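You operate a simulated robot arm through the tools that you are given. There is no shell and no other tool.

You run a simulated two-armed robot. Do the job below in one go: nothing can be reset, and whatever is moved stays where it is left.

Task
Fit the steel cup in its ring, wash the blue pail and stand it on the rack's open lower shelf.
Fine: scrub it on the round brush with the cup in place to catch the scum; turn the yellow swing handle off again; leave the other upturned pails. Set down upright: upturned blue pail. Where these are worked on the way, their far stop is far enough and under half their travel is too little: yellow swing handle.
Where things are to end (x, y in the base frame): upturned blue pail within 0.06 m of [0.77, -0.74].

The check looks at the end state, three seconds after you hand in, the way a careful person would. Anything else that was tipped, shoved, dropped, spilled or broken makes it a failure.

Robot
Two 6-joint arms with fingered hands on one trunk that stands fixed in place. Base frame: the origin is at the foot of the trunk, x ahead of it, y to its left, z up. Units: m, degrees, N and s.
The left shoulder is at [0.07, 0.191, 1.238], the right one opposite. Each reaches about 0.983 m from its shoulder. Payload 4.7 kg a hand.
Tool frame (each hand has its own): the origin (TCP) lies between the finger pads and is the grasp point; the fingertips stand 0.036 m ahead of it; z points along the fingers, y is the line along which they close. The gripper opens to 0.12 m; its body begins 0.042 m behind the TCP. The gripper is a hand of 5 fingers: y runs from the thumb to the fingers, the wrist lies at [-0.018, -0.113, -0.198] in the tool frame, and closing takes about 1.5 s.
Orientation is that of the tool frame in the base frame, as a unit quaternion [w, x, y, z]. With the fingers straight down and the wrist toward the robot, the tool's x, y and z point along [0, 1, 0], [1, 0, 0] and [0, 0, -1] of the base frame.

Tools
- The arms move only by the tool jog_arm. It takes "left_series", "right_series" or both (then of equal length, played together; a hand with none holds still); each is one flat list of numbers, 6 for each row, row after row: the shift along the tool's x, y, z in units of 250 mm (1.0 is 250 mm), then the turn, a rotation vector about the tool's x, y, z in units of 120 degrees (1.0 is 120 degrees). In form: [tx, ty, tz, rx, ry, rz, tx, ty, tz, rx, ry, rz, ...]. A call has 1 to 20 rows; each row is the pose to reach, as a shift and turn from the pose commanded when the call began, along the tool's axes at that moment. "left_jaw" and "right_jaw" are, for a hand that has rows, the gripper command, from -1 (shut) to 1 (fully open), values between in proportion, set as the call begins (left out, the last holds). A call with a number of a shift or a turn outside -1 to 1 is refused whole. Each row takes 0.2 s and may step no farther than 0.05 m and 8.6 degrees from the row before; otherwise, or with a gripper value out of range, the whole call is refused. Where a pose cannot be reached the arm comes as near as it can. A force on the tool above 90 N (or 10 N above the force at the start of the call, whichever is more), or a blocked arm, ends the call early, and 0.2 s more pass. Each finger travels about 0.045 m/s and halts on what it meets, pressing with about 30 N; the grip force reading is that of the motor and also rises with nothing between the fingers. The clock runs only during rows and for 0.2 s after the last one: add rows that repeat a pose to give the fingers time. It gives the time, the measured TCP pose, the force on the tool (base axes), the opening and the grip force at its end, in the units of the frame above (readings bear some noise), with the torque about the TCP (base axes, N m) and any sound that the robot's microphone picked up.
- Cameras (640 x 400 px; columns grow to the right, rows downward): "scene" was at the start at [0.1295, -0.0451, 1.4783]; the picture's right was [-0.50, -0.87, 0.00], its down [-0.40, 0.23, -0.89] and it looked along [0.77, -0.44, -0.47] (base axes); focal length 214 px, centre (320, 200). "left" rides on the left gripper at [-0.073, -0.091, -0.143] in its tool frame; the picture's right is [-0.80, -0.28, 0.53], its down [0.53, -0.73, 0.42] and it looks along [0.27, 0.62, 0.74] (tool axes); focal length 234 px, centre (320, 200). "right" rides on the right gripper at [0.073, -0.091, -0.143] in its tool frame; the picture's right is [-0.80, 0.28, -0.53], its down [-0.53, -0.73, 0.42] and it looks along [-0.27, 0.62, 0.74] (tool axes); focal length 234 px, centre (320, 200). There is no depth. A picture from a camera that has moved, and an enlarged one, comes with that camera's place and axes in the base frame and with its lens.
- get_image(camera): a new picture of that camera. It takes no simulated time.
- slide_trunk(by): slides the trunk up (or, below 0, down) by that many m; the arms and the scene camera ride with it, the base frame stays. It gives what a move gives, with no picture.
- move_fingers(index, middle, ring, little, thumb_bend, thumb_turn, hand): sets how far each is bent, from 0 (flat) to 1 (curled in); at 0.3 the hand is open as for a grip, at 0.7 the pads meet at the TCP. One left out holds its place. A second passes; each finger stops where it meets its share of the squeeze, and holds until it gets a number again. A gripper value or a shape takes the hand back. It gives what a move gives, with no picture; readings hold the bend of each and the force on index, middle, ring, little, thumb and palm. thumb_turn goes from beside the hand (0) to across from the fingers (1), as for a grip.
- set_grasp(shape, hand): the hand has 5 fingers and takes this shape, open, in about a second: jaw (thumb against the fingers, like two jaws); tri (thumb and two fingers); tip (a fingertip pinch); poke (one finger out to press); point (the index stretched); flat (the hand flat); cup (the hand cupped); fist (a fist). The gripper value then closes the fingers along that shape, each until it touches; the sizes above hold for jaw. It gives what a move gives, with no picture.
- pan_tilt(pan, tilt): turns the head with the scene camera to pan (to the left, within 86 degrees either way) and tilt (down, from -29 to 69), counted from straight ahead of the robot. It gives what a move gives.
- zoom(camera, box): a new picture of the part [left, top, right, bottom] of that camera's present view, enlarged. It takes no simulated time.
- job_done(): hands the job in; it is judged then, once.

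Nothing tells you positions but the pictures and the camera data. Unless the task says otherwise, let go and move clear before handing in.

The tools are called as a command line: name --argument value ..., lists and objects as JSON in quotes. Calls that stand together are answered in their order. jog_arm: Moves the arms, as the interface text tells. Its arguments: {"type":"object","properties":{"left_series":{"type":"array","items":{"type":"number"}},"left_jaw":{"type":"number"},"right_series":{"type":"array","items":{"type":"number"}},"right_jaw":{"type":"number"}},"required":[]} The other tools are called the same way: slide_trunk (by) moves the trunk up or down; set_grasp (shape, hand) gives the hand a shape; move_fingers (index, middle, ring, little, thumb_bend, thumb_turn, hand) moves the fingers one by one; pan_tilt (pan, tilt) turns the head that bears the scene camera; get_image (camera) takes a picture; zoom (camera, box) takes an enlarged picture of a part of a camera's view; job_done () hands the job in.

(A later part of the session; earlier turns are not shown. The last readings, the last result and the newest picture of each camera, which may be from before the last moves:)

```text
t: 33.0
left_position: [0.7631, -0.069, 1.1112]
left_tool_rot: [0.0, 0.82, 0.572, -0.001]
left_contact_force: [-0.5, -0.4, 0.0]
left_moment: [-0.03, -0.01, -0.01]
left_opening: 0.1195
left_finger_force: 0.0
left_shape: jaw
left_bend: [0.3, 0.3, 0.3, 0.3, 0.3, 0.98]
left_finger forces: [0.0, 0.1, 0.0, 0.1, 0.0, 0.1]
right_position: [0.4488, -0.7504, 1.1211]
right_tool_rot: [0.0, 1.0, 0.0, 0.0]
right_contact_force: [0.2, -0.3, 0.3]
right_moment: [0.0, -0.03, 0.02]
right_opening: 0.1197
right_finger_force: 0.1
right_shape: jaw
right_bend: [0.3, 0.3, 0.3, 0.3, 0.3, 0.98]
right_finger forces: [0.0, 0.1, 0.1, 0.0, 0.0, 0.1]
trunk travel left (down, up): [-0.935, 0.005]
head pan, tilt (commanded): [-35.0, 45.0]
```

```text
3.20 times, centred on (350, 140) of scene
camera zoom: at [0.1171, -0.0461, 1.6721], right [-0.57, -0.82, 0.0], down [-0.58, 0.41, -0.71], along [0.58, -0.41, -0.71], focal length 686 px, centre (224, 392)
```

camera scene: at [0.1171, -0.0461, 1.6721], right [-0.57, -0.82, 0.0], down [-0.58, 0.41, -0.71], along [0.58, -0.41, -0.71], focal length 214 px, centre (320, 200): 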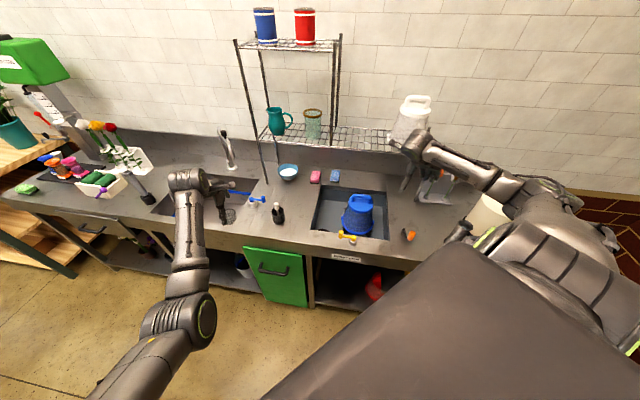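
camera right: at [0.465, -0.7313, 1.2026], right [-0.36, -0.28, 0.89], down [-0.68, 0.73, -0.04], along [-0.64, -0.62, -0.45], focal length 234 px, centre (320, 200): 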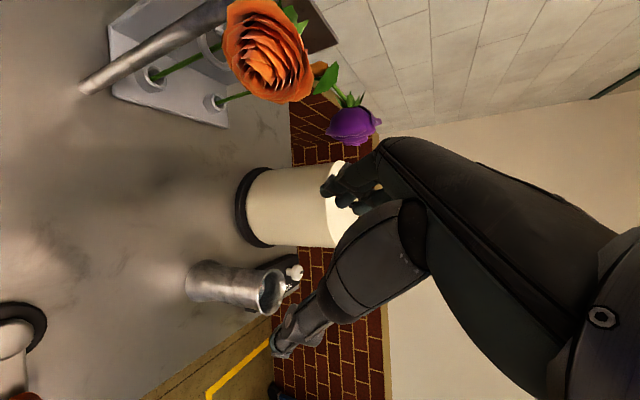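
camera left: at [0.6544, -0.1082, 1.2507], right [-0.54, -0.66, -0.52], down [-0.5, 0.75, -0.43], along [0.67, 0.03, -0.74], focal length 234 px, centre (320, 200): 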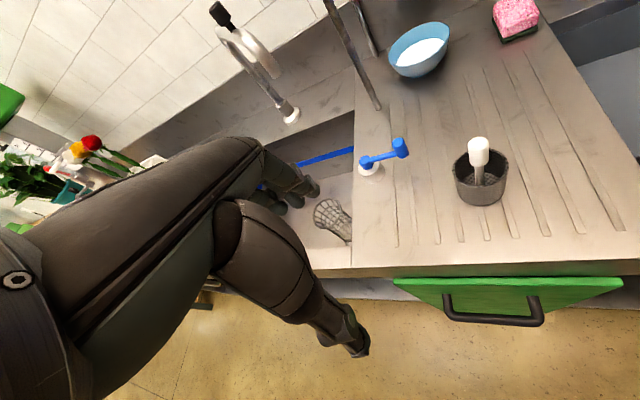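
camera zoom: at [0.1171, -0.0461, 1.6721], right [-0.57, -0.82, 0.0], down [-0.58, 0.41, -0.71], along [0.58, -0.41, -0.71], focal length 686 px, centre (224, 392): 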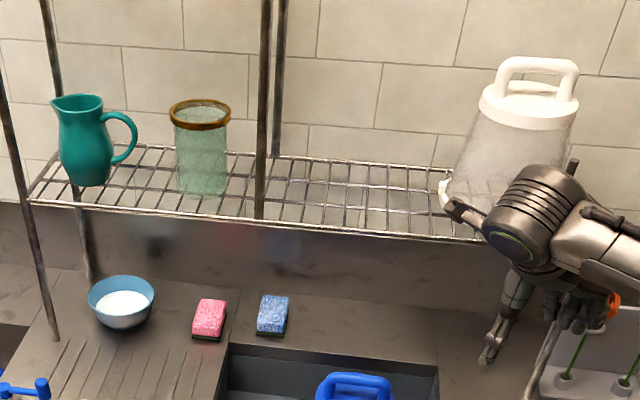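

The strainer cup sits at about (0.776, -0.268): rim z 0.925, white knob from z 0.943 to 0.987. I'll move the left hand up and away to act as a camera and swing the right hand toward the sink side.

jog_arm --left_series '[-0.019, -0.08, -0.1, 0, 0, 0.042, -0.038, -0.16, -0.2, 0, 0, 0.083, -0.057, -0.239, -0.3, 0, 0, 0.125, -0.077, -0.319, -0.4, 0, 0, 0.167, -0.096, -0.399, -0.5, 0, 0, 0.208, -0.115, -0.479, -0.6, 0, 0, 0.25, -0.134, -0.558, -0.7, 0, 0, 0.292, -0.153, -0.638, -0.8, 0, 0, 0.333]' --right_series '[0.055, -0.075, -0.064, 0, 0, -0.031, 0.111, -0.15, -0.129, 0, 0, -0.0625, 0.166, -0.225, -0.194, 0, 0, -0.094, 0.222, -0.3, -0.258, 0, 0, -0.125, 0.277, -0.375, -0.322, 0, 0, -0.156, 0.333, -0.45, -0.387, 0, 0, -0.1875, 0.388, -0.525, -0.451, 0, 0, -0.219, 0.444, -0.6, -0.516, 0, 0, -0.25]'

jog_arm --left_series '[0, 0, -0.19, 0, 0, 0, 0, 0, -0.38, 0, 0, 0, 0, 0, -0.57, 0, 0, 0, 0, 0, -0.75, 0, 0, 0]'

get_image --camera "left"

get_image --camera "right"

```text
t: 34.8
left_position: [0.6398, -0.0621, 1.291]
left_tool_rot: [0.002, 0.966, 0.258, -0.001]
left_contact_force: [0.1, -0.3, 0.7]
left_moment: [0.0, 0.02, -0.01]
left_opening: 0.1198
left_finger_force: 0.1
left_shape: jaw
left_bend: [0.3, 0.3, 0.3, 0.3, 0.3, 0.98]
left_finger forces: [0.0, 0.0, 0.0, 0.0, 0.1, 0.0]
left hand out of reach, approached as far as the arm can: row 7, 8
right_position: [0.5621, -0.5996, 1.25]
right_tool_rot: [0.001, 0.966, 0.26, -0.001]
right_contact_force: [-0.4, -0.2, 1.0]
right_moment: [0.0, 0.0, -0.01]
right_opening: 0.1201
right_finger_force: 0.0
right_shape: jaw
right_bend: [0.3, 0.3, 0.3, 0.3, 0.3, 0.98]
right_finger forces: [0.0, 0.1, 0.0, 0.1, 0.1, 0.1]
trunk travel left (down, up): [-0.935, 0.005]
head pan, tilt (commanded): [-35.0, 45.0]
```

```text
t: 35.8
left_position: [0.6773, -0.0777, 1.4793]
left_tool_rot: [0.0, 0.966, 0.258, -0.001]
left_contact_force: [-0.7, 0.3, 0.9]
left_moment: [-0.01, -0.01, 0.0]
left_opening: 0.1201
left_finger_force: 0.0
left_shape: jaw
left_bend: [0.3, 0.3, 0.3, 0.3, 0.3, 0.98]
left_finger forces: [0.1, 0.2, 0.0, 0.1, 0.1, 0.0]
left hand out of reach, approached as far as the arm can: row 1, 2, 3, 4
right_position: [0.5604, -0.6007, 1.2495]
right_tool_rot: [-0.001, 0.966, 0.259, 0.001]
right_contact_force: [-0.7, -1.0, 0.3]
right_moment: [0.01, -0.02, -0.01]
right_opening: 0.1198
right_finger_force: 0.0
right_shape: jaw
right_bend: [0.3, 0.3, 0.3, 0.3, 0.3, 0.98]
right_finger forces: [0.0, 0.0, 0.0, 0.1, 0.0, 0.0]
trunk travel left (down, up): [-0.935, 0.005]
head pan, tilt (commanded): [-35.0, 45.0]
```

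```text
taken
camera left: at [0.5707, -0.0335, 1.6205], right [-0.84, -0.16, -0.52], down [0.1, 0.9, -0.43], along [0.54, -0.41, -0.74], focal length 234 px, centre (320, 200)
```

left: 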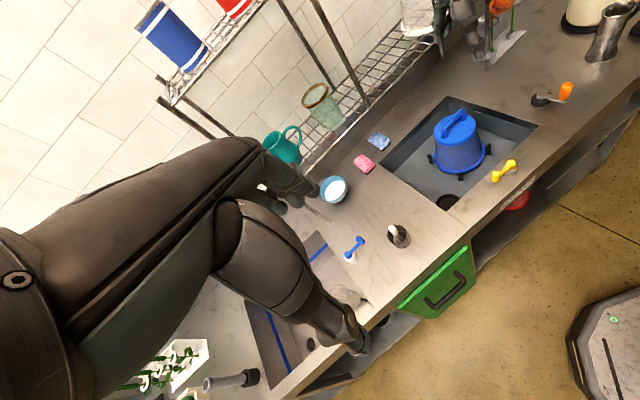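

```text
taken
camera right: at [0.5767, -0.4852, 1.3942], right [-0.56, -0.64, 0.52], down [-0.83, 0.37, -0.43], along [0.08, -0.67, -0.74], focal length 234 px, centre (320, 200)
```

right: 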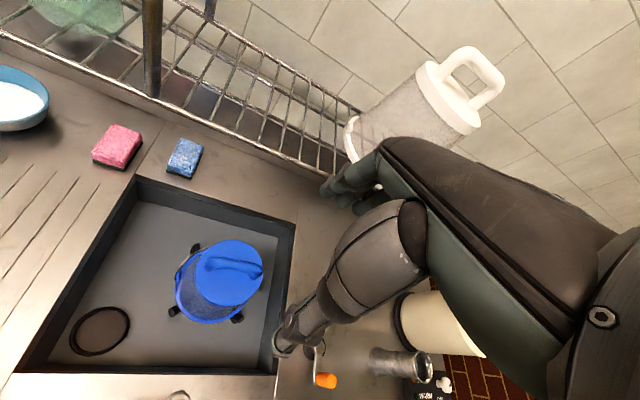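

The right camera now looks almost straight down on the ring, which is ideal for measuring. I'll zoom there and on the pail.

zoom --camera "right" --box '[55, 295, 145, 365]'

zoom --camera "right" --box '[150, 220, 290, 340]'

zoom --camera "left" --box '[370, 180, 500, 260]'

```text
5.71 times, centred on (100, 330) of right
camera zoom: at [0.5767, -0.4852, 1.3942], right [-0.56, -0.64, 0.52], down [-0.83, 0.37, -0.43], along [0.08, -0.67, -0.74], focal length 1338 px, centre (1577, -543)
```

zoom: 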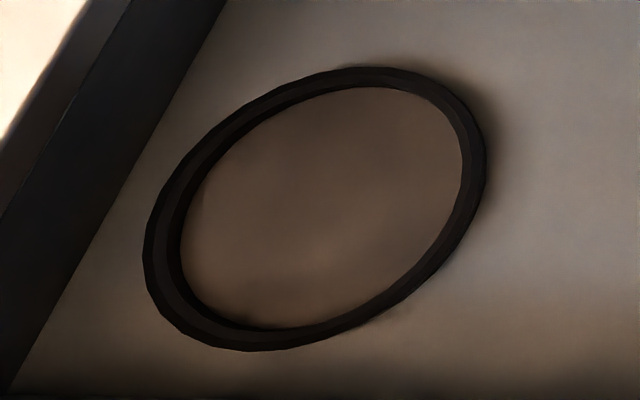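

```text
3.33 times, centred on (220, 280) of right
camera zoom: at [0.5767, -0.4852, 1.3942], right [-0.56, -0.64, 0.52], down [-0.83, 0.37, -0.43], along [0.08, -0.67, -0.74], focal length 781 px, centre (653, -67)
```

zoom: 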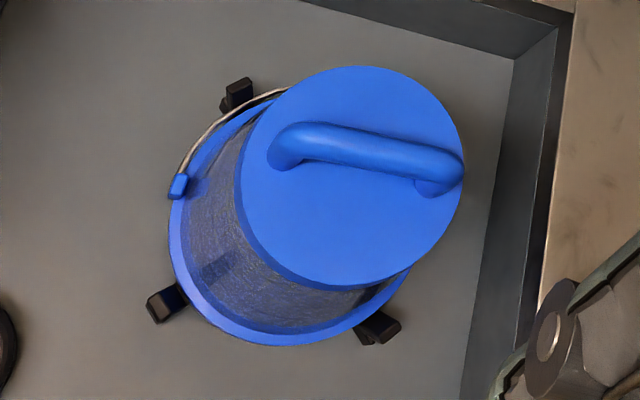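

```text
4.92 times, centred on (435, 220) of left
camera zoom: at [0.5707, -0.0335, 1.6205], right [-0.84, -0.16, -0.52], down [0.1, 0.9, -0.43], along [0.54, -0.41, -0.74], focal length 1153 px, centre (-246, 102)
```

zoom: 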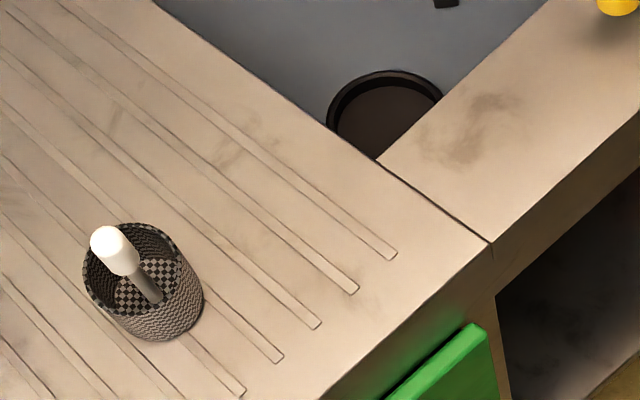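

The ring centre comes out at about (0.640, -0.427) with inner diameter ~0.069, and the cup (diameter ~0.061) stands at (0.774, -0.267). I'll move the right hand above the cup's knob.

jog_arm --right_series '[0.141, -0.073, 0.04, 0, 0, -0.025, 0.281, -0.146, 0.08, 0, 0, -0.05, 0.422, -0.218, 0.12, 0, 0, -0.075, 0.562, -0.291, 0.16, 0, 0, -0.1, 0.703, -0.364, 0.2, 0, 0, -0.125]'

jog_arm --right_series '[0.155, -0.034, 0.08, 0, 0, 0, 0.31, -0.068, 0.16, 0, 0, 0, 0.465, -0.102, 0.24, 0, 0, 0, 0.62, -0.136, 0.32, 0, 0, 0, 0.775, -0.17, 0.4, 0, 0, 0]'

get_image --camera "left"

get_image --camera "right"

get_image --camera "scene"

```text
t: 37.0
left_position: [0.6793, -0.0741, 1.4776]
left_tool_rot: [0.002, 0.966, 0.258, -0.002]
left_contact_force: [-0.9, 0.8, 0.4]
left_moment: [-0.05, -0.02, -0.03]
left_opening: 0.1198
left_finger_force: 0.0
left_shape: jaw
left_bend: [0.3, 0.3, 0.3, 0.3, 0.3, 0.98]
left_finger forces: [0.0, 0.0, 0.0, 0.1, 0.1, 0.0]
right_position: [0.6693, -0.4337, 1.1978]
right_tool_rot: [0.002, 0.923, 0.384, 0.001]
right_contact_force: [0.3, 0.4, 0.8]
right_moment: [-0.02, 0.01, -0.01]
right_opening: 0.12
right_finger_force: 0.0
right_shape: jaw
right_bend: [0.3, 0.3, 0.3, 0.3, 0.3, 0.98]
right_finger forces: [0.0, 0.0, 0.1, 0.0, 0.0, 0.0]
right hand out of reach, approached as far as the arm can: row 1, 2, 3, 4, 5
trunk travel left (down, up): [-0.935, 0.005]
head pan, tilt (commanded): [-35.0, 45.0]
```

```text
t: 38.2
left_position: [0.6797, -0.0727, 1.4781]
left_tool_rot: [0.003, 0.966, 0.257, -0.002]
left_contact_force: [-0.4, 0.7, 0.8]
left_moment: [-0.03, 0.02, -0.01]
left_opening: 0.1199
left_finger_force: 0.1
left_shape: jaw
left_bend: [0.3, 0.3, 0.3, 0.3, 0.3, 0.98]
left_finger forces: [0.0, 0.0, 0.0, 0.1, 0.0, 0.1]
right_position: [0.779, -0.2673, 1.0958]
right_tool_rot: [0.001, 0.924, 0.382, -0.001]
right_contact_force: [-0.1, -0.2, 0.3]
right_moment: [-0.02, 0.03, 0.03]
right_opening: 0.1198
right_finger_force: 0.1
right_shape: jaw
right_bend: [0.3, 0.3, 0.3, 0.3, 0.3, 0.98]
right_finger forces: [0.1, 0.1, 0.1, 0.0, 0.1, 0.0]
trunk travel left (down, up): [-0.935, 0.005]
head pan, tilt (commanded): [-35.0, 45.0]
```

```text
taken
camera left: at [0.574, -0.0298, 1.6192], right [-0.84, -0.16, -0.52], down [0.09, 0.9, -0.43], along [0.54, -0.41, -0.74], focal length 234 px, centre (320, 200)
```

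left: 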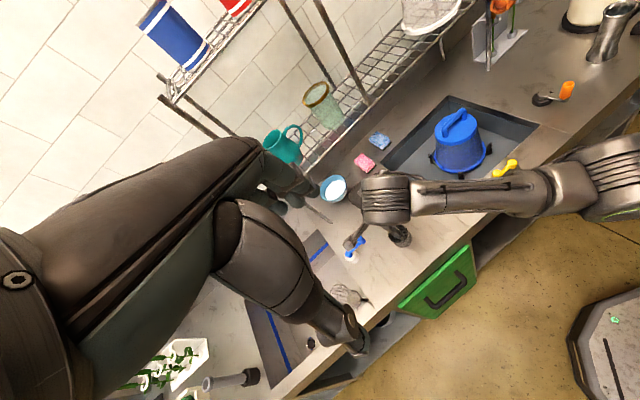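

```text
taken
camera right: at [0.765, -0.15, 1.2406], right [-0.37, -0.76, 0.53], down [-0.89, 0.14, -0.42], along [0.25, -0.63, -0.74], focal length 234 px, centre (320, 200)
```

right: 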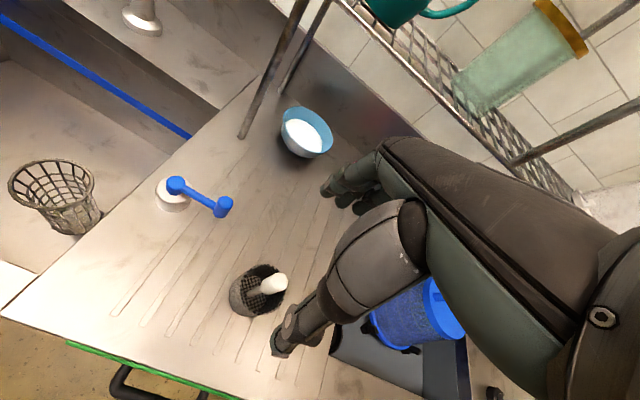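

```text
taken
camera scene: at [0.1192, -0.043, 1.672], right [-0.57, -0.82, 0.0], down [-0.58, 0.4, -0.71], along [0.58, -0.41, -0.71], focal length 214 px, centre (320, 200)
```

scene: 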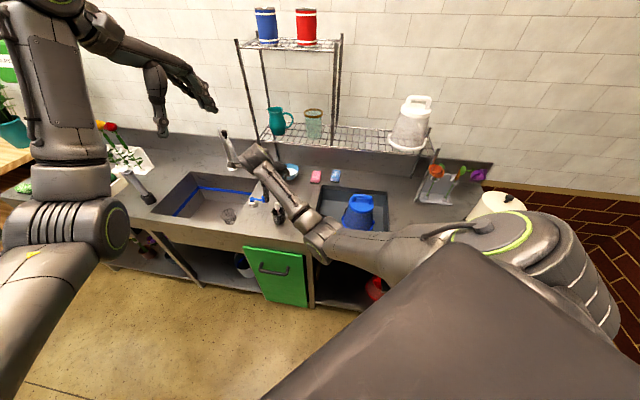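

The hand is above the cup with the fingers open. I'll zoom with the right camera to fine-locate the knob.

zoom --camera "right" --box '[210, 240, 310, 330]'

zoom --camera "scene" --box '[230, 140, 330, 240]'

zoom --camera "left" --box '[330, 160, 450, 260]'

```text
4.44 times, centred on (260, 285) of right
camera zoom: at [0.765, -0.15, 1.2406], right [-0.37, -0.76, 0.53], down [-0.89, 0.14, -0.42], along [0.25, -0.63, -0.74], focal length 1041 px, centre (587, -178)
```

zoom: 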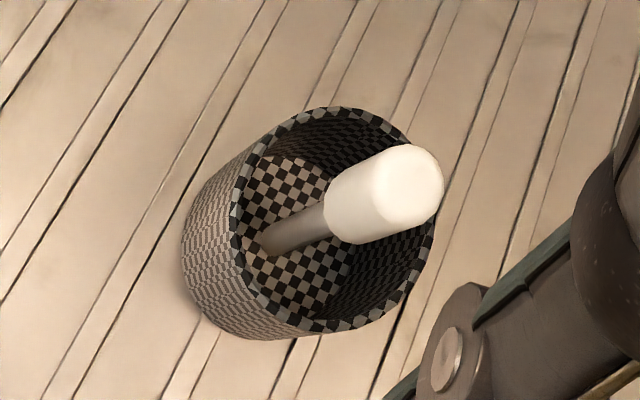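

```text
4.00 times, centred on (280, 190) of scene
camera zoom: at [0.1192, -0.043, 1.672], right [-0.57, -0.82, 0.0], down [-0.58, 0.4, -0.71], along [0.58, -0.41, -0.71], focal length 858 px, centre (480, 240)
```

zoom: 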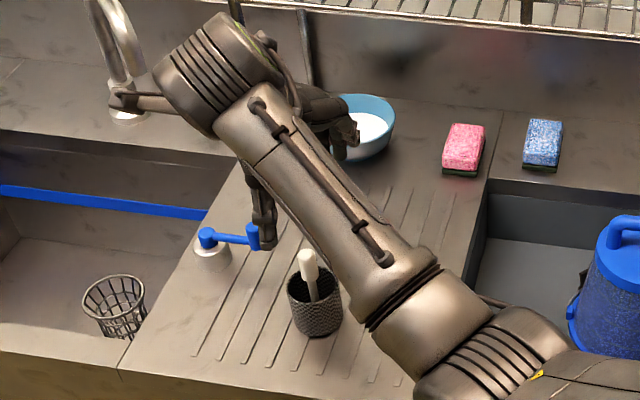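

```text
4.00 times, centred on (390, 210) of left
camera zoom: at [0.574, -0.0298, 1.6192], right [-0.84, -0.16, -0.52], down [0.09, 0.9, -0.43], along [0.54, -0.41, -0.74], focal length 937 px, centre (40, 160)
```

zoom: 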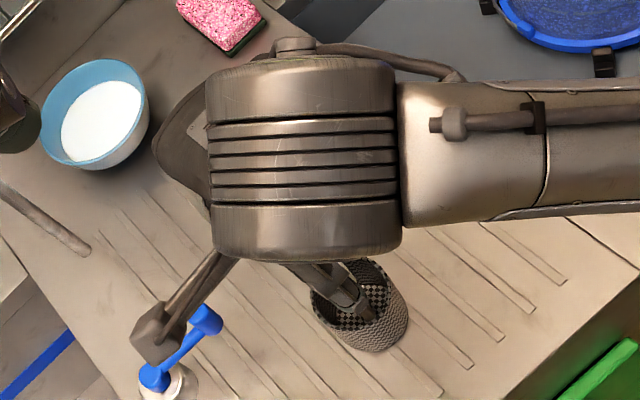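

The knob lies about 15 mm toward the robot from the TCP per the hand camera. I'll correct for that and lower over the knob.

jog_arm --right_series '[-0.02, -0.017, 0.1, 0, 0, 0, -0.039, -0.035, 0.2, 0, 0, 0, -0.039, -0.035, 0.3, 0, 0, 0, -0.039, -0.035, 0.4, 0, 0, 0, -0.039, -0.035, 0.495, 0, 0, 0]'

get_image --camera "right"

zoom --camera "scene" --box '[230, 140, 330, 240]'

zoom --camera "left" --box '[330, 160, 450, 260]'

```text
t: 39.4
left_position: [0.6791, -0.0764, 1.4782]
left_tool_rot: [0.002, 0.966, 0.258, 0.0]
left_contact_force: [-0.4, 0.3, 0.0]
left_moment: [0.0, 0.01, 0.0]
left_opening: 0.1199
left_finger_force: 0.1
left_shape: jaw
left_bend: [0.3, 0.3, 0.3, 0.3, 0.3, 0.98]
left_finger forces: [0.0, 0.1, 0.0, 0.1, 0.0, 0.0]
right_position: [0.7642, -0.2677, 0.9738]
right_tool_rot: [0.0, 0.924, 0.383, 0.001]
right_contact_force: [0.2, 0.1, 0.1]
right_moment: [0.01, 0.01, 0.0]
right_opening: 0.12
right_finger_force: 0.0
right_shape: jaw
right_bend: [0.3, 0.3, 0.3, 0.3, 0.3, 0.98]
right_finger forces: [0.0, 0.0, 0.0, 0.0, 0.0, 0.0]
trunk travel left (down, up): [-0.935, 0.005]
head pan, tilt (commanded): [-35.0, 45.0]
```

```text
taken
camera right: at [0.7512, -0.1524, 1.117], right [-0.37, -0.77, 0.53], down [-0.89, 0.14, -0.42], along [0.25, -0.63, -0.74], focal length 234 px, centre (320, 200)
```

right: 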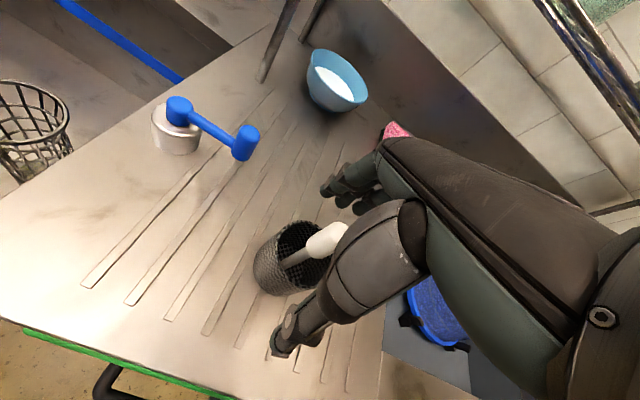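

```text
4.00 times, centred on (280, 190) of scene
camera zoom: at [0.1178, -0.0457, 1.6721], right [-0.57, -0.82, 0.0], down [-0.58, 0.41, -0.71], along [0.58, -0.41, -0.71], focal length 858 px, centre (480, 240)
```

zoom: 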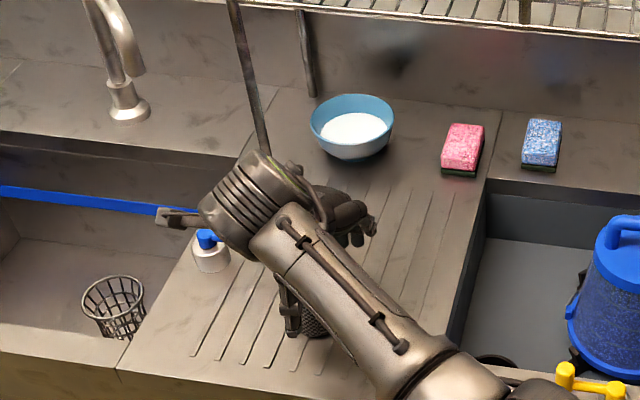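

```text
4.00 times, centred on (390, 210) of left
camera zoom: at [0.5726, -0.0325, 1.6197], right [-0.84, -0.16, -0.52], down [0.1, 0.9, -0.43], along [0.54, -0.41, -0.74], focal length 937 px, centre (40, 160)
```

zoom: 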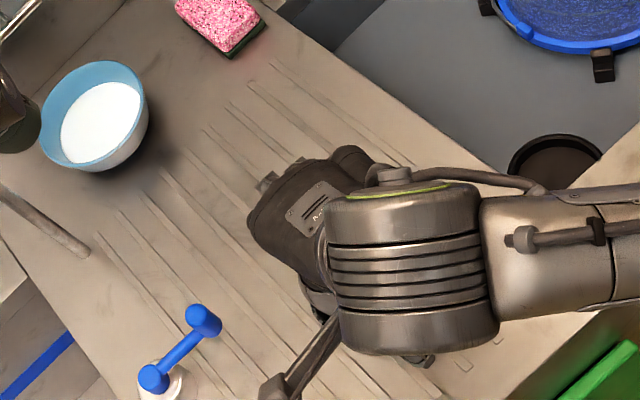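

zoom --camera "right" --box '[240, 170, 400, 320]'

```text
2.67 times, centred on (320, 245) of right
camera zoom: at [0.7512, -0.1524, 1.117], right [-0.37, -0.77, 0.53], down [-0.89, 0.14, -0.42], along [0.25, -0.63, -0.74], focal length 624 px, centre (320, 80)
```

zoom: 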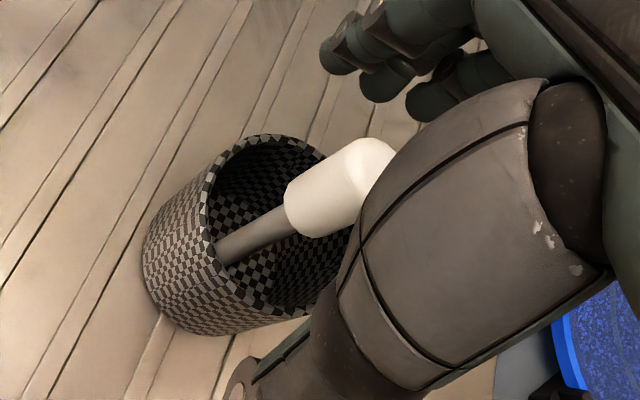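

The knob sits right at the grasp point. I'll close the hand on it.

jog_arm --right_series '[0, 0, 0, 0, 0, 0, 0, 0, 0, 0, 0, 0, 0, 0, 0, 0, 0, 0, 0, 0, 0, 0, 0, 0, 0, 0, 0, 0, 0, 0, 0, 0, 0, 0, 0, 0, 0, 0, 0, 0, 0, 0, 0, 0, 0, 0, 0, 0, 0, 0, 0, 0, 0, 0, 0, 0, 0, 0, 0, 0]' --right_jaw -1

zoom --camera "right" --box '[240, 170, 400, 320]'

```text
t: 41.6
left_position: [0.6776, -0.0757, 1.4791]
left_tool_rot: [0.001, 0.966, 0.258, 0.0]
left_contact_force: [-0.2, 0.5, 0.0]
left_moment: [-0.01, 0.0, -0.01]
left_opening: 0.1196
left_finger_force: 0.2
left_shape: jaw
left_bend: [0.3, 0.3, 0.3, 0.3, 0.3, 0.98]
left_finger forces: [0.1, 0.1, 0.0, 0.1, 0.0, 0.0]
right_position: [0.7633, -0.2687, 0.9772]
right_tool_rot: [0.001, 0.924, 0.383, 0.001]
right_contact_force: [2.8, -1.8, 16.9]
right_moment: [-0.14, -0.21, 0.11]
right_opening: 0.0345
right_finger_force: 30.2
right_shape: jaw
right_bend: [0.74, 0.56, 0.59, 0.56, 0.76, 1.0]
right_finger forces: [22.4, 11.0, 0.1, 0.0, 29.5, 0.0]
trunk travel left (down, up): [-0.935, 0.005]
head pan, tilt (commanded): [-35.0, 45.0]
```

```text
2.67 times, centred on (320, 245) of right
camera zoom: at [0.7496, -0.152, 1.12], right [-0.37, -0.77, 0.52], down [-0.89, 0.14, -0.43], along [0.25, -0.63, -0.74], focal length 624 px, centre (320, 80)
```

zoom: 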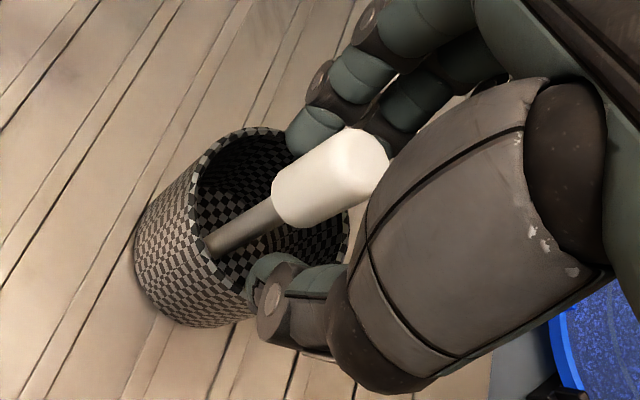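

The grip holds the knob but the thumb tip is pressing the cup's rim (17 N upward). I'll reopen a bit, rise 14 mm, shift 6 mm toward the knob and regrasp.

jog_arm --right_series '[0, 0, 0, 0, 0, 0, 0, 0, 0, 0, 0, 0, 0, 0, 0, 0, 0, 0, 0, 0, 0, 0, 0, 0, 0, 0, 0, 0, 0, 0, 0.024, 0, -0.03, 0, 0, 0, 0.024, 0, -0.06, 0, 0, 0]' --right_jaw 0.3

zoom --camera "right" --box '[240, 170, 400, 320]'

```text
t: 43.2
left_position: [0.6791, -0.0762, 1.4778]
left_tool_rot: [0.002, 0.966, 0.258, 0.0]
left_contact_force: [0.2, -1.2, -0.3]
left_moment: [0.03, -0.02, 0.02]
left_opening: 0.1197
left_finger_force: 0.0
left_shape: jaw
left_bend: [0.3, 0.3, 0.3, 0.3, 0.3, 0.98]
left_finger forces: [0.0, 0.1, 0.1, 0.0, 0.1, 0.1]
right_position: [0.767, -0.2642, 0.9879]
right_tool_rot: [0.0, 0.924, 0.383, 0.0]
right_contact_force: [0.5, -0.8, 1.0]
right_moment: [-0.04, 0.04, -0.04]
right_opening: 0.0778
right_finger_force: 0.1
right_shape: jaw
right_bend: [0.27, 0.39, 0.36, 0.36, 0.63, 1.0]
right_finger forces: [0.0, 0.0, 0.0, 0.1, 0.0, 0.1]
trunk travel left (down, up): [-0.935, 0.005]
head pan, tilt (commanded): [-35.0, 45.0]
```

```text
2.67 times, centred on (320, 245) of right
camera zoom: at [0.7546, -0.1482, 1.1326], right [-0.37, -0.77, 0.53], down [-0.89, 0.14, -0.42], along [0.25, -0.63, -0.74], focal length 624 px, centre (320, 80)
```

zoom: 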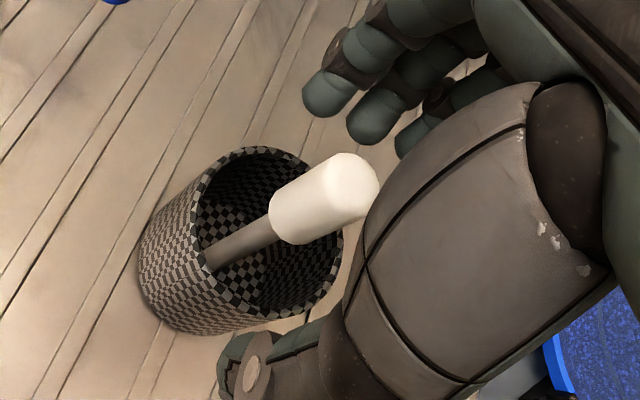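

The knob is near the top of the grasp zone now. I'll lower 6 mm and close again.

jog_arm --right_series '[0, 0, 0.024, 0, 0, 0, 0, 0, 0.024, 0, 0, 0, 0, 0, 0.024, 0, 0, 0, 0, 0, 0.024, 0, 0, 0, 0, 0, 0.024, 0, 0, 0, 0, 0, 0.024, 0, 0, 0, 0, 0, 0.024, 0, 0, 0, 0, 0, 0.024, 0, 0, 0]' --right_jaw -1

zoom --camera "right" --box '[240, 170, 400, 320]'

```text
t: 45.0
left_position: [0.6785, -0.0758, 1.4786]
left_tool_rot: [0.002, 0.966, 0.258, 0.0]
left_contact_force: [0.4, -0.8, 0.4]
left_moment: [0.02, 0.0, 0.01]
left_opening: 0.1198
left_finger_force: 0.0
left_shape: jaw
left_bend: [0.3, 0.3, 0.3, 0.3, 0.3, 0.98]
left_finger forces: [0.0, 0.0, 0.1, 0.0, 0.0, 0.0]
right_position: [0.7678, -0.2648, 0.983]
right_tool_rot: [0.0, 0.924, 0.382, 0.0]
right_contact_force: [0.0, 0.7, -0.9]
right_moment: [0.01, 0.03, -0.03]
right_opening: 0.0083
right_finger_force: 30.2
right_shape: jaw
right_bend: [0.72, 0.7, 0.7, 0.7, 0.76, 1.0]
right_finger forces: [17.0, 5.4, 0.2, 0.0, 19.9, 0.1]
trunk travel left (down, up): [-0.935, 0.005]
head pan, tilt (commanded): [-35.0, 45.0]
```

```text
2.67 times, centred on (320, 245) of right
camera zoom: at [0.7548, -0.1483, 1.1265], right [-0.37, -0.77, 0.53], down [-0.89, 0.14, -0.42], along [0.25, -0.63, -0.74], focal length 624 px, centre (320, 80)
```

zoom: 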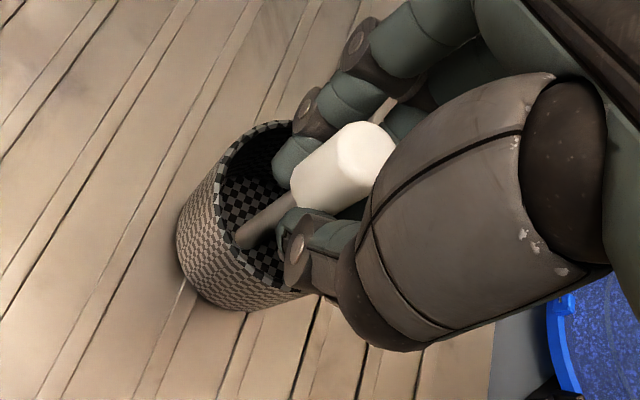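

The knob may be squeezing out on the index side. I'll look from all cameras before lifting.

get_image --camera "right"

zoom --camera "right" --box '[300, 200, 360, 250]'

zoom --camera "scene" --box '[250, 180, 330, 230]'

zoom --camera "left" --box '[360, 180, 450, 260]'

```text
taken
camera right: at [0.7548, -0.1483, 1.1265], right [-0.37, -0.77, 0.53], down [-0.89, 0.14, -0.42], along [0.25, -0.63, -0.74], focal length 234 px, centre (320, 200)
```

right: 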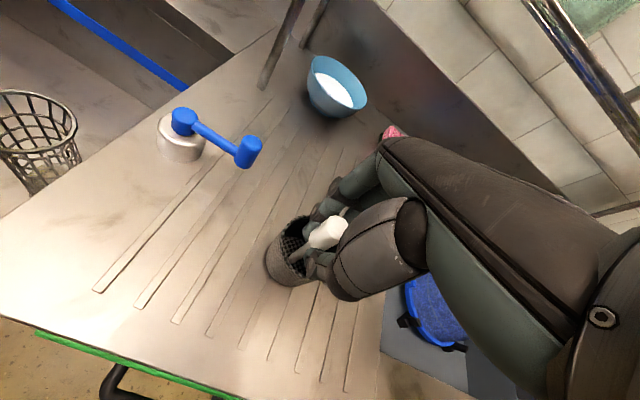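

```text
8.00 times, centred on (330, 225) of right
camera zoom: at [0.7548, -0.1483, 1.1265], right [-0.37, -0.77, 0.53], down [-0.89, 0.14, -0.42], along [0.25, -0.63, -0.74], focal length 1873 px, centre (240, 0)
```

zoom: 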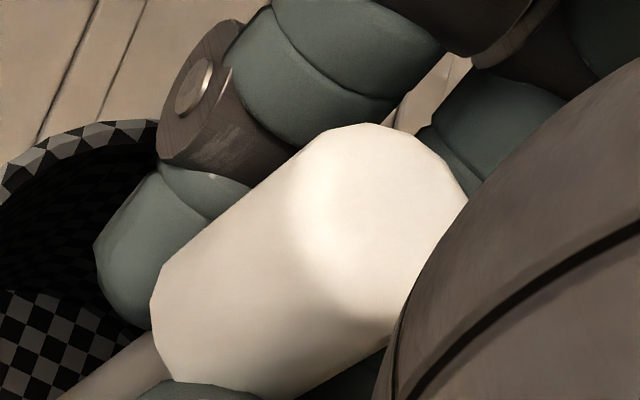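

```text
8.00 times, centred on (290, 205) of scene
camera zoom: at [0.1174, -0.046, 1.6721], right [-0.57, -0.82, 0.0], down [-0.58, 0.41, -0.71], along [0.58, -0.41, -0.71], focal length 1716 px, centre (560, 160)
```

zoom: 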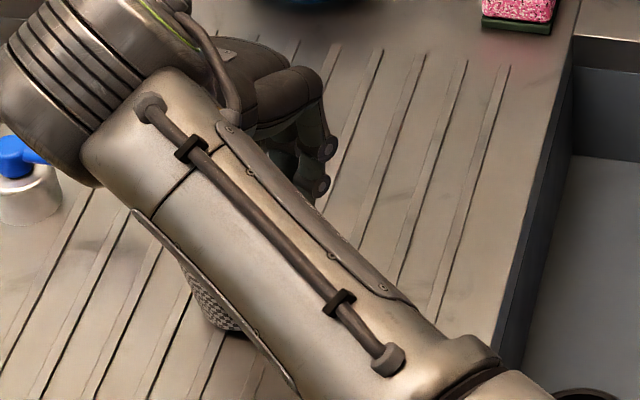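

```text
5.00 times, centred on (405, 220) of left
camera zoom: at [0.5722, -0.0328, 1.6198], right [-0.84, -0.16, -0.52], down [0.1, 0.9, -0.43], along [0.54, -0.41, -0.74], focal length 1171 px, centre (-105, 100)
```

zoom: 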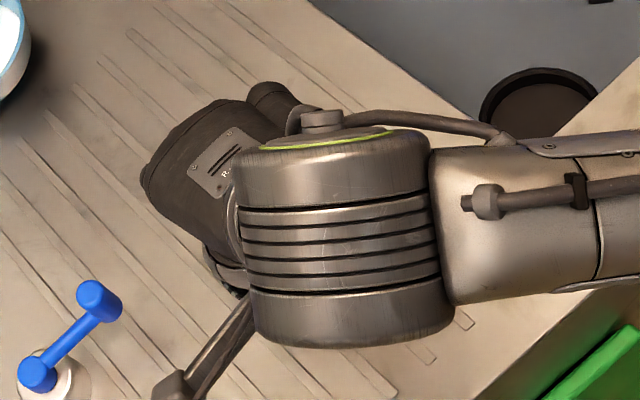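

The thumb is in front of and the index and middle behind the knob, with balanced forces (≈20 N), so it may be a good pinch. I'll lift slightly and check.

jog_arm --right_series '[0, 0, -0.04, 0, 0, 0, 0, 0, -0.08, 0, 0, 0, 0, 0, -0.12, 0, 0, 0]'

get_image --camera "right"

zoom --camera "right" --box '[240, 170, 400, 320]'

```text
t: 45.8
left_position: [0.6794, -0.0752, 1.4778]
left_tool_rot: [0.002, 0.966, 0.258, 0.0]
left_contact_force: [0.5, -0.2, -0.1]
left_moment: [-0.01, 0.0, 0.0]
left_opening: 0.1196
left_finger_force: 0.0
left_shape: jaw
left_bend: [0.3, 0.3, 0.3, 0.3, 0.3, 0.98]
left_finger forces: [0.1, 0.0, 0.0, 0.1, 0.0, 0.0]
right_position: [0.7686, -0.2651, 1.0134]
right_tool_rot: [0.0, 0.924, 0.383, 0.0]
right_contact_force: [0.5, 0.9, -1.0]
right_moment: [0.03, -0.03, 0.0]
right_opening: 0.0078
right_finger_force: 30.0
right_shape: jaw
right_bend: [0.72, 0.7, 0.7, 0.7, 0.76, 1.0]
right_finger forces: [17.1, 5.4, 0.2, 0.1, 19.9, 0.1]
trunk travel left (down, up): [-0.935, 0.005]
head pan, tilt (commanded): [-35.0, 45.0]
```

```text
taken
camera right: at [0.7551, -0.1481, 1.1569], right [-0.37, -0.77, 0.53], down [-0.89, 0.14, -0.42], along [0.25, -0.63, -0.74], focal length 234 px, centre (320, 200)
```

right: 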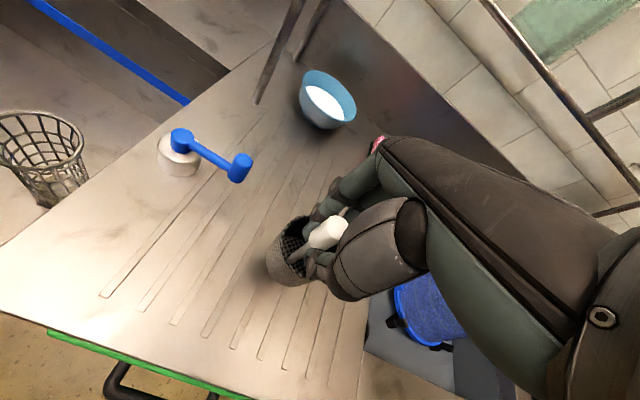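

```text
2.67 times, centred on (320, 245) of right
camera zoom: at [0.7551, -0.1481, 1.1569], right [-0.37, -0.77, 0.53], down [-0.89, 0.14, -0.42], along [0.25, -0.63, -0.74], focal length 624 px, centre (320, 80)
```

zoom: 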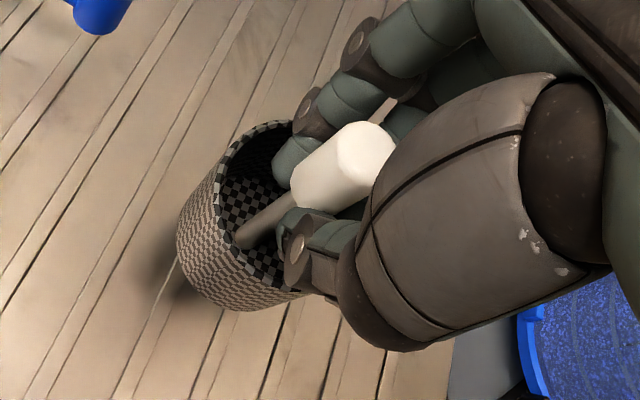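

The cup lifts with the hand. I'll carry it to a hover above the ring.

jog_arm --right_series '[0, 0, -0.1, 0, 0, 0, -0.134, 0.017, -0.12, 0, 0, 0, -0.267, 0.034, -0.12, 0, 0, 0, -0.401, 0.052, -0.12, 0, 0, 0, -0.535, 0.069, -0.12, 0, 0, 0, -0.668, 0.086, -0.12, 0, 0, 0, -0.802, 0.103, -0.12, 0, 0, 0]'

get_image --camera "left"

get_image --camera "right"

get_image --camera "scene"

```text
t: 47.4
left_position: [0.678, -0.0786, 1.4797]
left_tool_rot: [0.0, 0.966, 0.258, 0.0]
left_contact_force: [-1.5, 0.4, -0.3]
left_moment: [0.01, -0.02, 0.04]
left_opening: 0.1197
left_finger_force: 0.1
left_shape: jaw
left_bend: [0.3, 0.3, 0.3, 0.3, 0.3, 0.98]
left_finger forces: [0.0, 0.1, 0.0, 0.0, 0.0, 0.0]
right_position: [0.641, -0.4255, 1.0434]
right_tool_rot: [0.0, 0.924, 0.383, 0.001]
right_contact_force: [0.3, -1.2, -1.1]
right_moment: [-0.02, 0.04, -0.01]
right_opening: 0.008
right_finger_force: 30.1
right_shape: jaw
right_bend: [0.72, 0.7, 0.7, 0.7, 0.76, 1.0]
right_finger forces: [16.7, 0.0, 0.0, 0.0, 19.8, 0.0]
trunk travel left (down, up): [-0.935, 0.005]
head pan, tilt (commanded): [-35.0, 45.0]
```

```text
taken
camera left: at [0.571, -0.0343, 1.6203], right [-0.84, -0.16, -0.53], down [0.1, 0.9, -0.43], along [0.54, -0.41, -0.74], focal length 234 px, centre (320, 200)
```

left: 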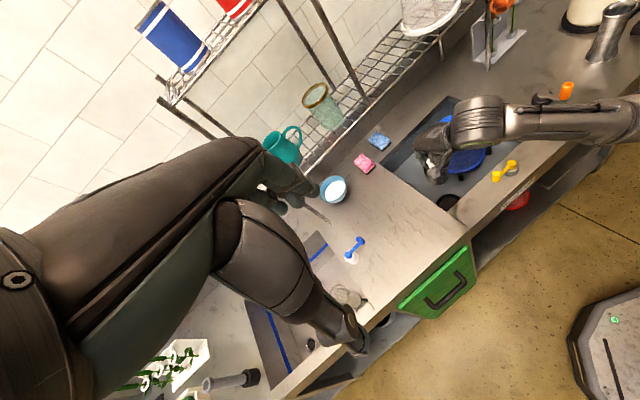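

```text
taken
camera right: at [0.6293, -0.3091, 1.187], right [-0.37, -0.77, 0.52], down [-0.89, 0.14, -0.42], along [0.25, -0.63, -0.74], focal length 234 px, centre (320, 200)
```

right: 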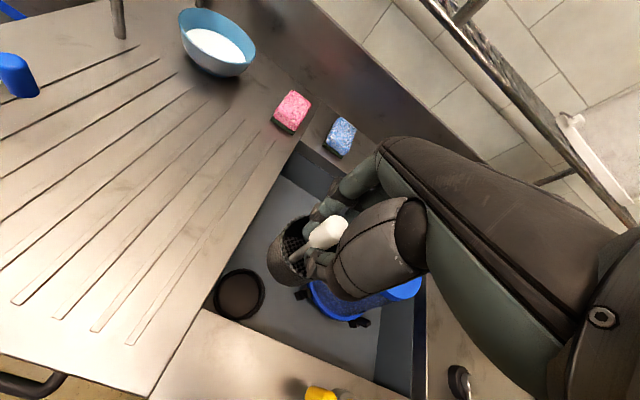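

```text
taken
camera scene: at [0.1162, -0.0477, 1.6721], right [-0.57, -0.82, 0.0], down [-0.58, 0.41, -0.71], along [0.58, -0.4, -0.71], focal length 214 px, centre (320, 200)
```

scene: 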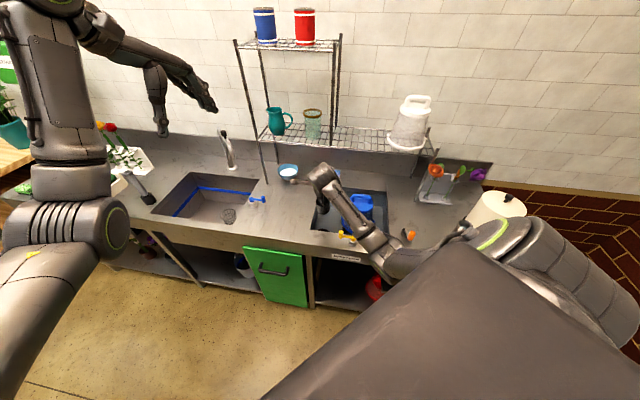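

The right camera sees both the held cup and the ring. I'll zoom in to compute the offset between them.

zoom --camera "right" --box '[205, 195, 365, 335]'

zoom --camera "left" --box '[400, 130, 500, 220]'

```text
2.86 times, centred on (285, 265) of right
camera zoom: at [0.6293, -0.3091, 1.187], right [-0.37, -0.77, 0.52], down [-0.89, 0.14, -0.42], along [0.25, -0.63, -0.74], focal length 669 px, centre (420, 14)
```

zoom: 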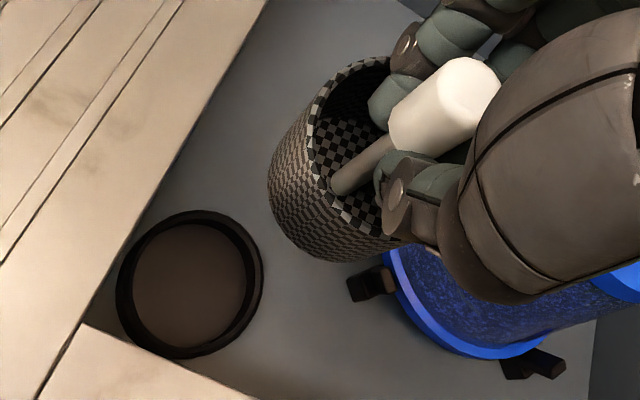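

```text
4.44 times, centred on (450, 175) of left
camera zoom: at [0.571, -0.0343, 1.6203], right [-0.84, -0.16, -0.53], down [0.1, 0.9, -0.43], along [0.54, -0.41, -0.74], focal length 1041 px, centre (-258, 311)
```

zoom: 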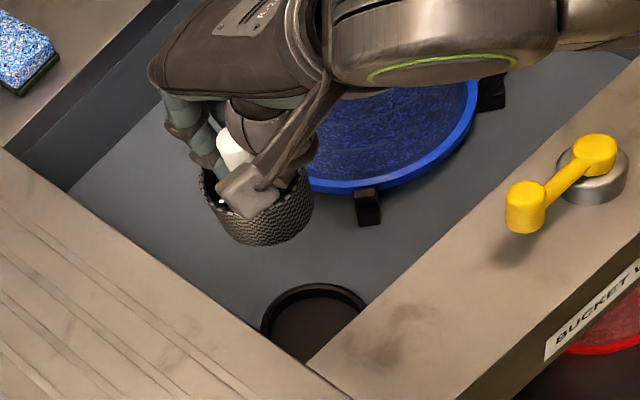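

The cup hangs with a slight lean (bottom toward -y by several degrees) and its bottom is about 15–25 mm off the ring axis. I'll correct the lean, shift, and lower partway.

jog_arm --right_series '[-0.003, -0.04, 0.0, 0.018, 0.018, 0, -0.006, -0.079, 0.0, 0.0354, 0.0354, 0, -0.006, -0.079, 0.1, 0.0354, 0.0354, 0, -0.006, -0.079, 0.2, 0.0354, 0.0354, 0]'

zoom --camera "right" --box '[205, 195, 365, 335]'

zoom --camera "left" --box '[400, 130, 500, 220]'

```text
t: 48.4
left_position: [0.6792, -0.0766, 1.4774]
left_tool_rot: [0.002, 0.966, 0.258, -0.001]
left_contact_force: [0.0, -0.7, 0.6]
left_moment: [-0.02, 0.01, 0.02]
left_opening: 0.1198
left_finger_force: 0.0
left_shape: jaw
left_bend: [0.3, 0.3, 0.3, 0.3, 0.3, 0.98]
left_finger forces: [0.0, 0.0, 0.0, 0.1, 0.0, 0.0]
right_position: [0.6295, -0.4112, 0.9937]
right_tool_rot: [-0.049, 0.923, 0.382, 0.021]
right_contact_force: [-0.6, 0.1, -1.5]
right_moment: [-0.01, -0.01, 0.01]
right_opening: 0.0085
right_finger_force: 30.0
right_shape: jaw
right_bend: [0.72, 0.7, 0.7, 0.7, 0.76, 1.0]
right_finger forces: [16.6, 0.0, 0.0, 0.0, 19.8, 0.1]
trunk travel left (down, up): [-0.935, 0.005]
head pan, tilt (commanded): [-35.0, 45.0]
```

```text
2.86 times, centred on (285, 265) of right
camera zoom: at [0.616, -0.3112, 1.1487], right [-0.37, -0.82, 0.44], down [-0.89, 0.19, -0.41], along [0.25, -0.55, -0.8], focal length 669 px, centre (420, 14)
```

zoom: 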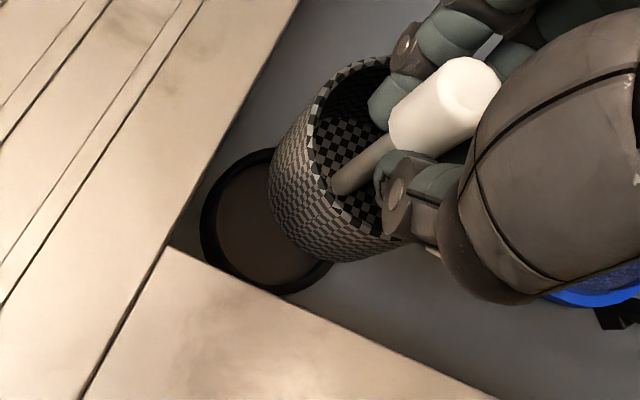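

```text
4.44 times, centred on (450, 175) of left
camera zoom: at [0.5725, -0.0328, 1.6197], right [-0.84, -0.16, -0.52], down [0.1, 0.9, -0.43], along [0.54, -0.41, -0.74], focal length 1041 px, centre (-258, 311)
```

zoom: 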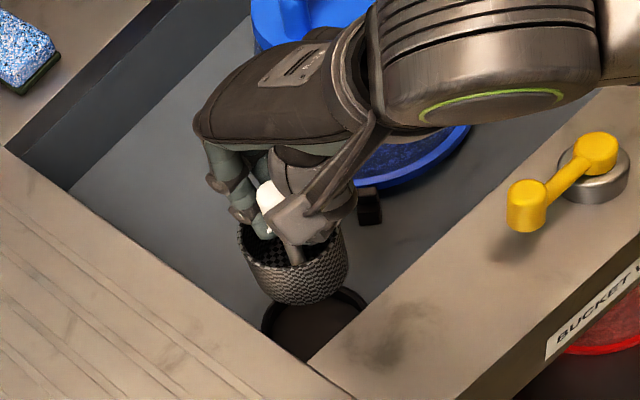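

The cup now hangs nearly upright and, by the hand camera, close to the ring's axis. I'll lower another 65 mm and compare cup bottom against ring directly.

jog_arm --right_series '[0.006, 0.006, 0.08, 0, 0, 0, 0.012, 0.012, 0.16, 0, 0, 0, 0.02, 0.02, 0.26, 0, 0, 0]'

zoom --camera "right" --box '[205, 195, 365, 335]'

zoom --camera "left" --box '[410, 150, 490, 220]'

zoom --camera "scene" --box '[290, 160, 390, 250]'

```text
t: 49.2
left_position: [0.6779, -0.0765, 1.479]
left_tool_rot: [0.002, 0.966, 0.258, -0.001]
left_contact_force: [-0.1, -0.7, 0.0]
left_moment: [-0.02, 0.0, -0.02]
left_opening: 0.1199
left_finger_force: 0.2
left_shape: jaw
left_bend: [0.3, 0.3, 0.3, 0.3, 0.3, 0.98]
left_finger forces: [0.0, 0.1, 0.0, 0.0, 0.0, 0.0]
right_position: [0.6369, -0.4048, 0.9291]
right_tool_rot: [-0.047, 0.923, 0.382, 0.019]
right_contact_force: [0.5, 0.3, -1.6]
right_moment: [-0.01, 0.04, -0.02]
right_opening: 0.0082
right_finger_force: 29.6
right_shape: jaw
right_bend: [0.72, 0.7, 0.7, 0.7, 0.76, 1.0]
right_finger forces: [16.7, 0.1, 0.0, 0.0, 19.8, 0.0]
trunk travel left (down, up): [-0.935, 0.005]
head pan, tilt (commanded): [-35.0, 45.0]
```

```text
2.86 times, centred on (285, 265) of right
camera zoom: at [0.6233, -0.3047, 1.0839], right [-0.37, -0.82, 0.44], down [-0.89, 0.19, -0.41], along [0.25, -0.55, -0.8], focal length 669 px, centre (420, 14)
```

zoom: 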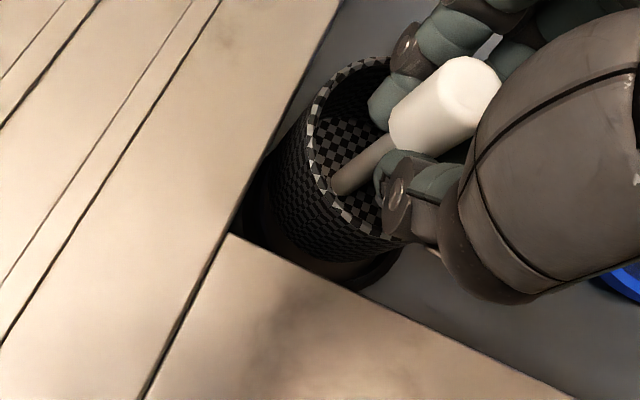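

```text
5.71 times, centred on (450, 185) of left
camera zoom: at [0.5722, -0.033, 1.6198], right [-0.84, -0.16, -0.52], down [0.1, 0.9, -0.43], along [0.54, -0.41, -0.74], focal length 1338 px, centre (-423, 286)
```

zoom: 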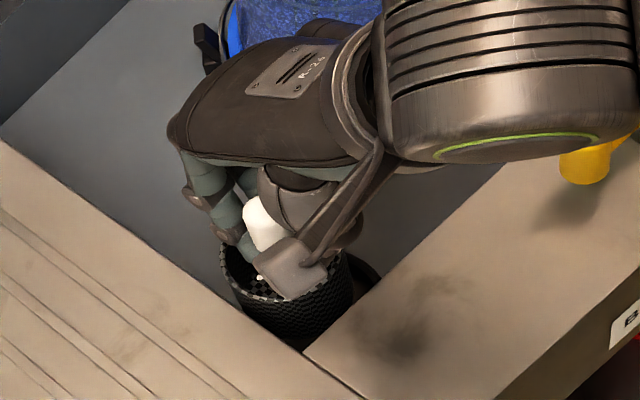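

```text
4.44 times, centred on (340, 205) of scene
camera zoom: at [0.1174, -0.0462, 1.6721], right [-0.57, -0.82, 0.0], down [-0.58, 0.41, -0.71], along [0.58, -0.41, -0.71], focal length 953 px, centre (231, 178)
```

zoom: 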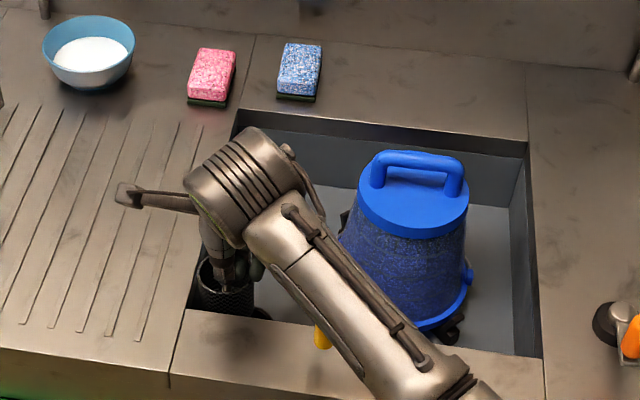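

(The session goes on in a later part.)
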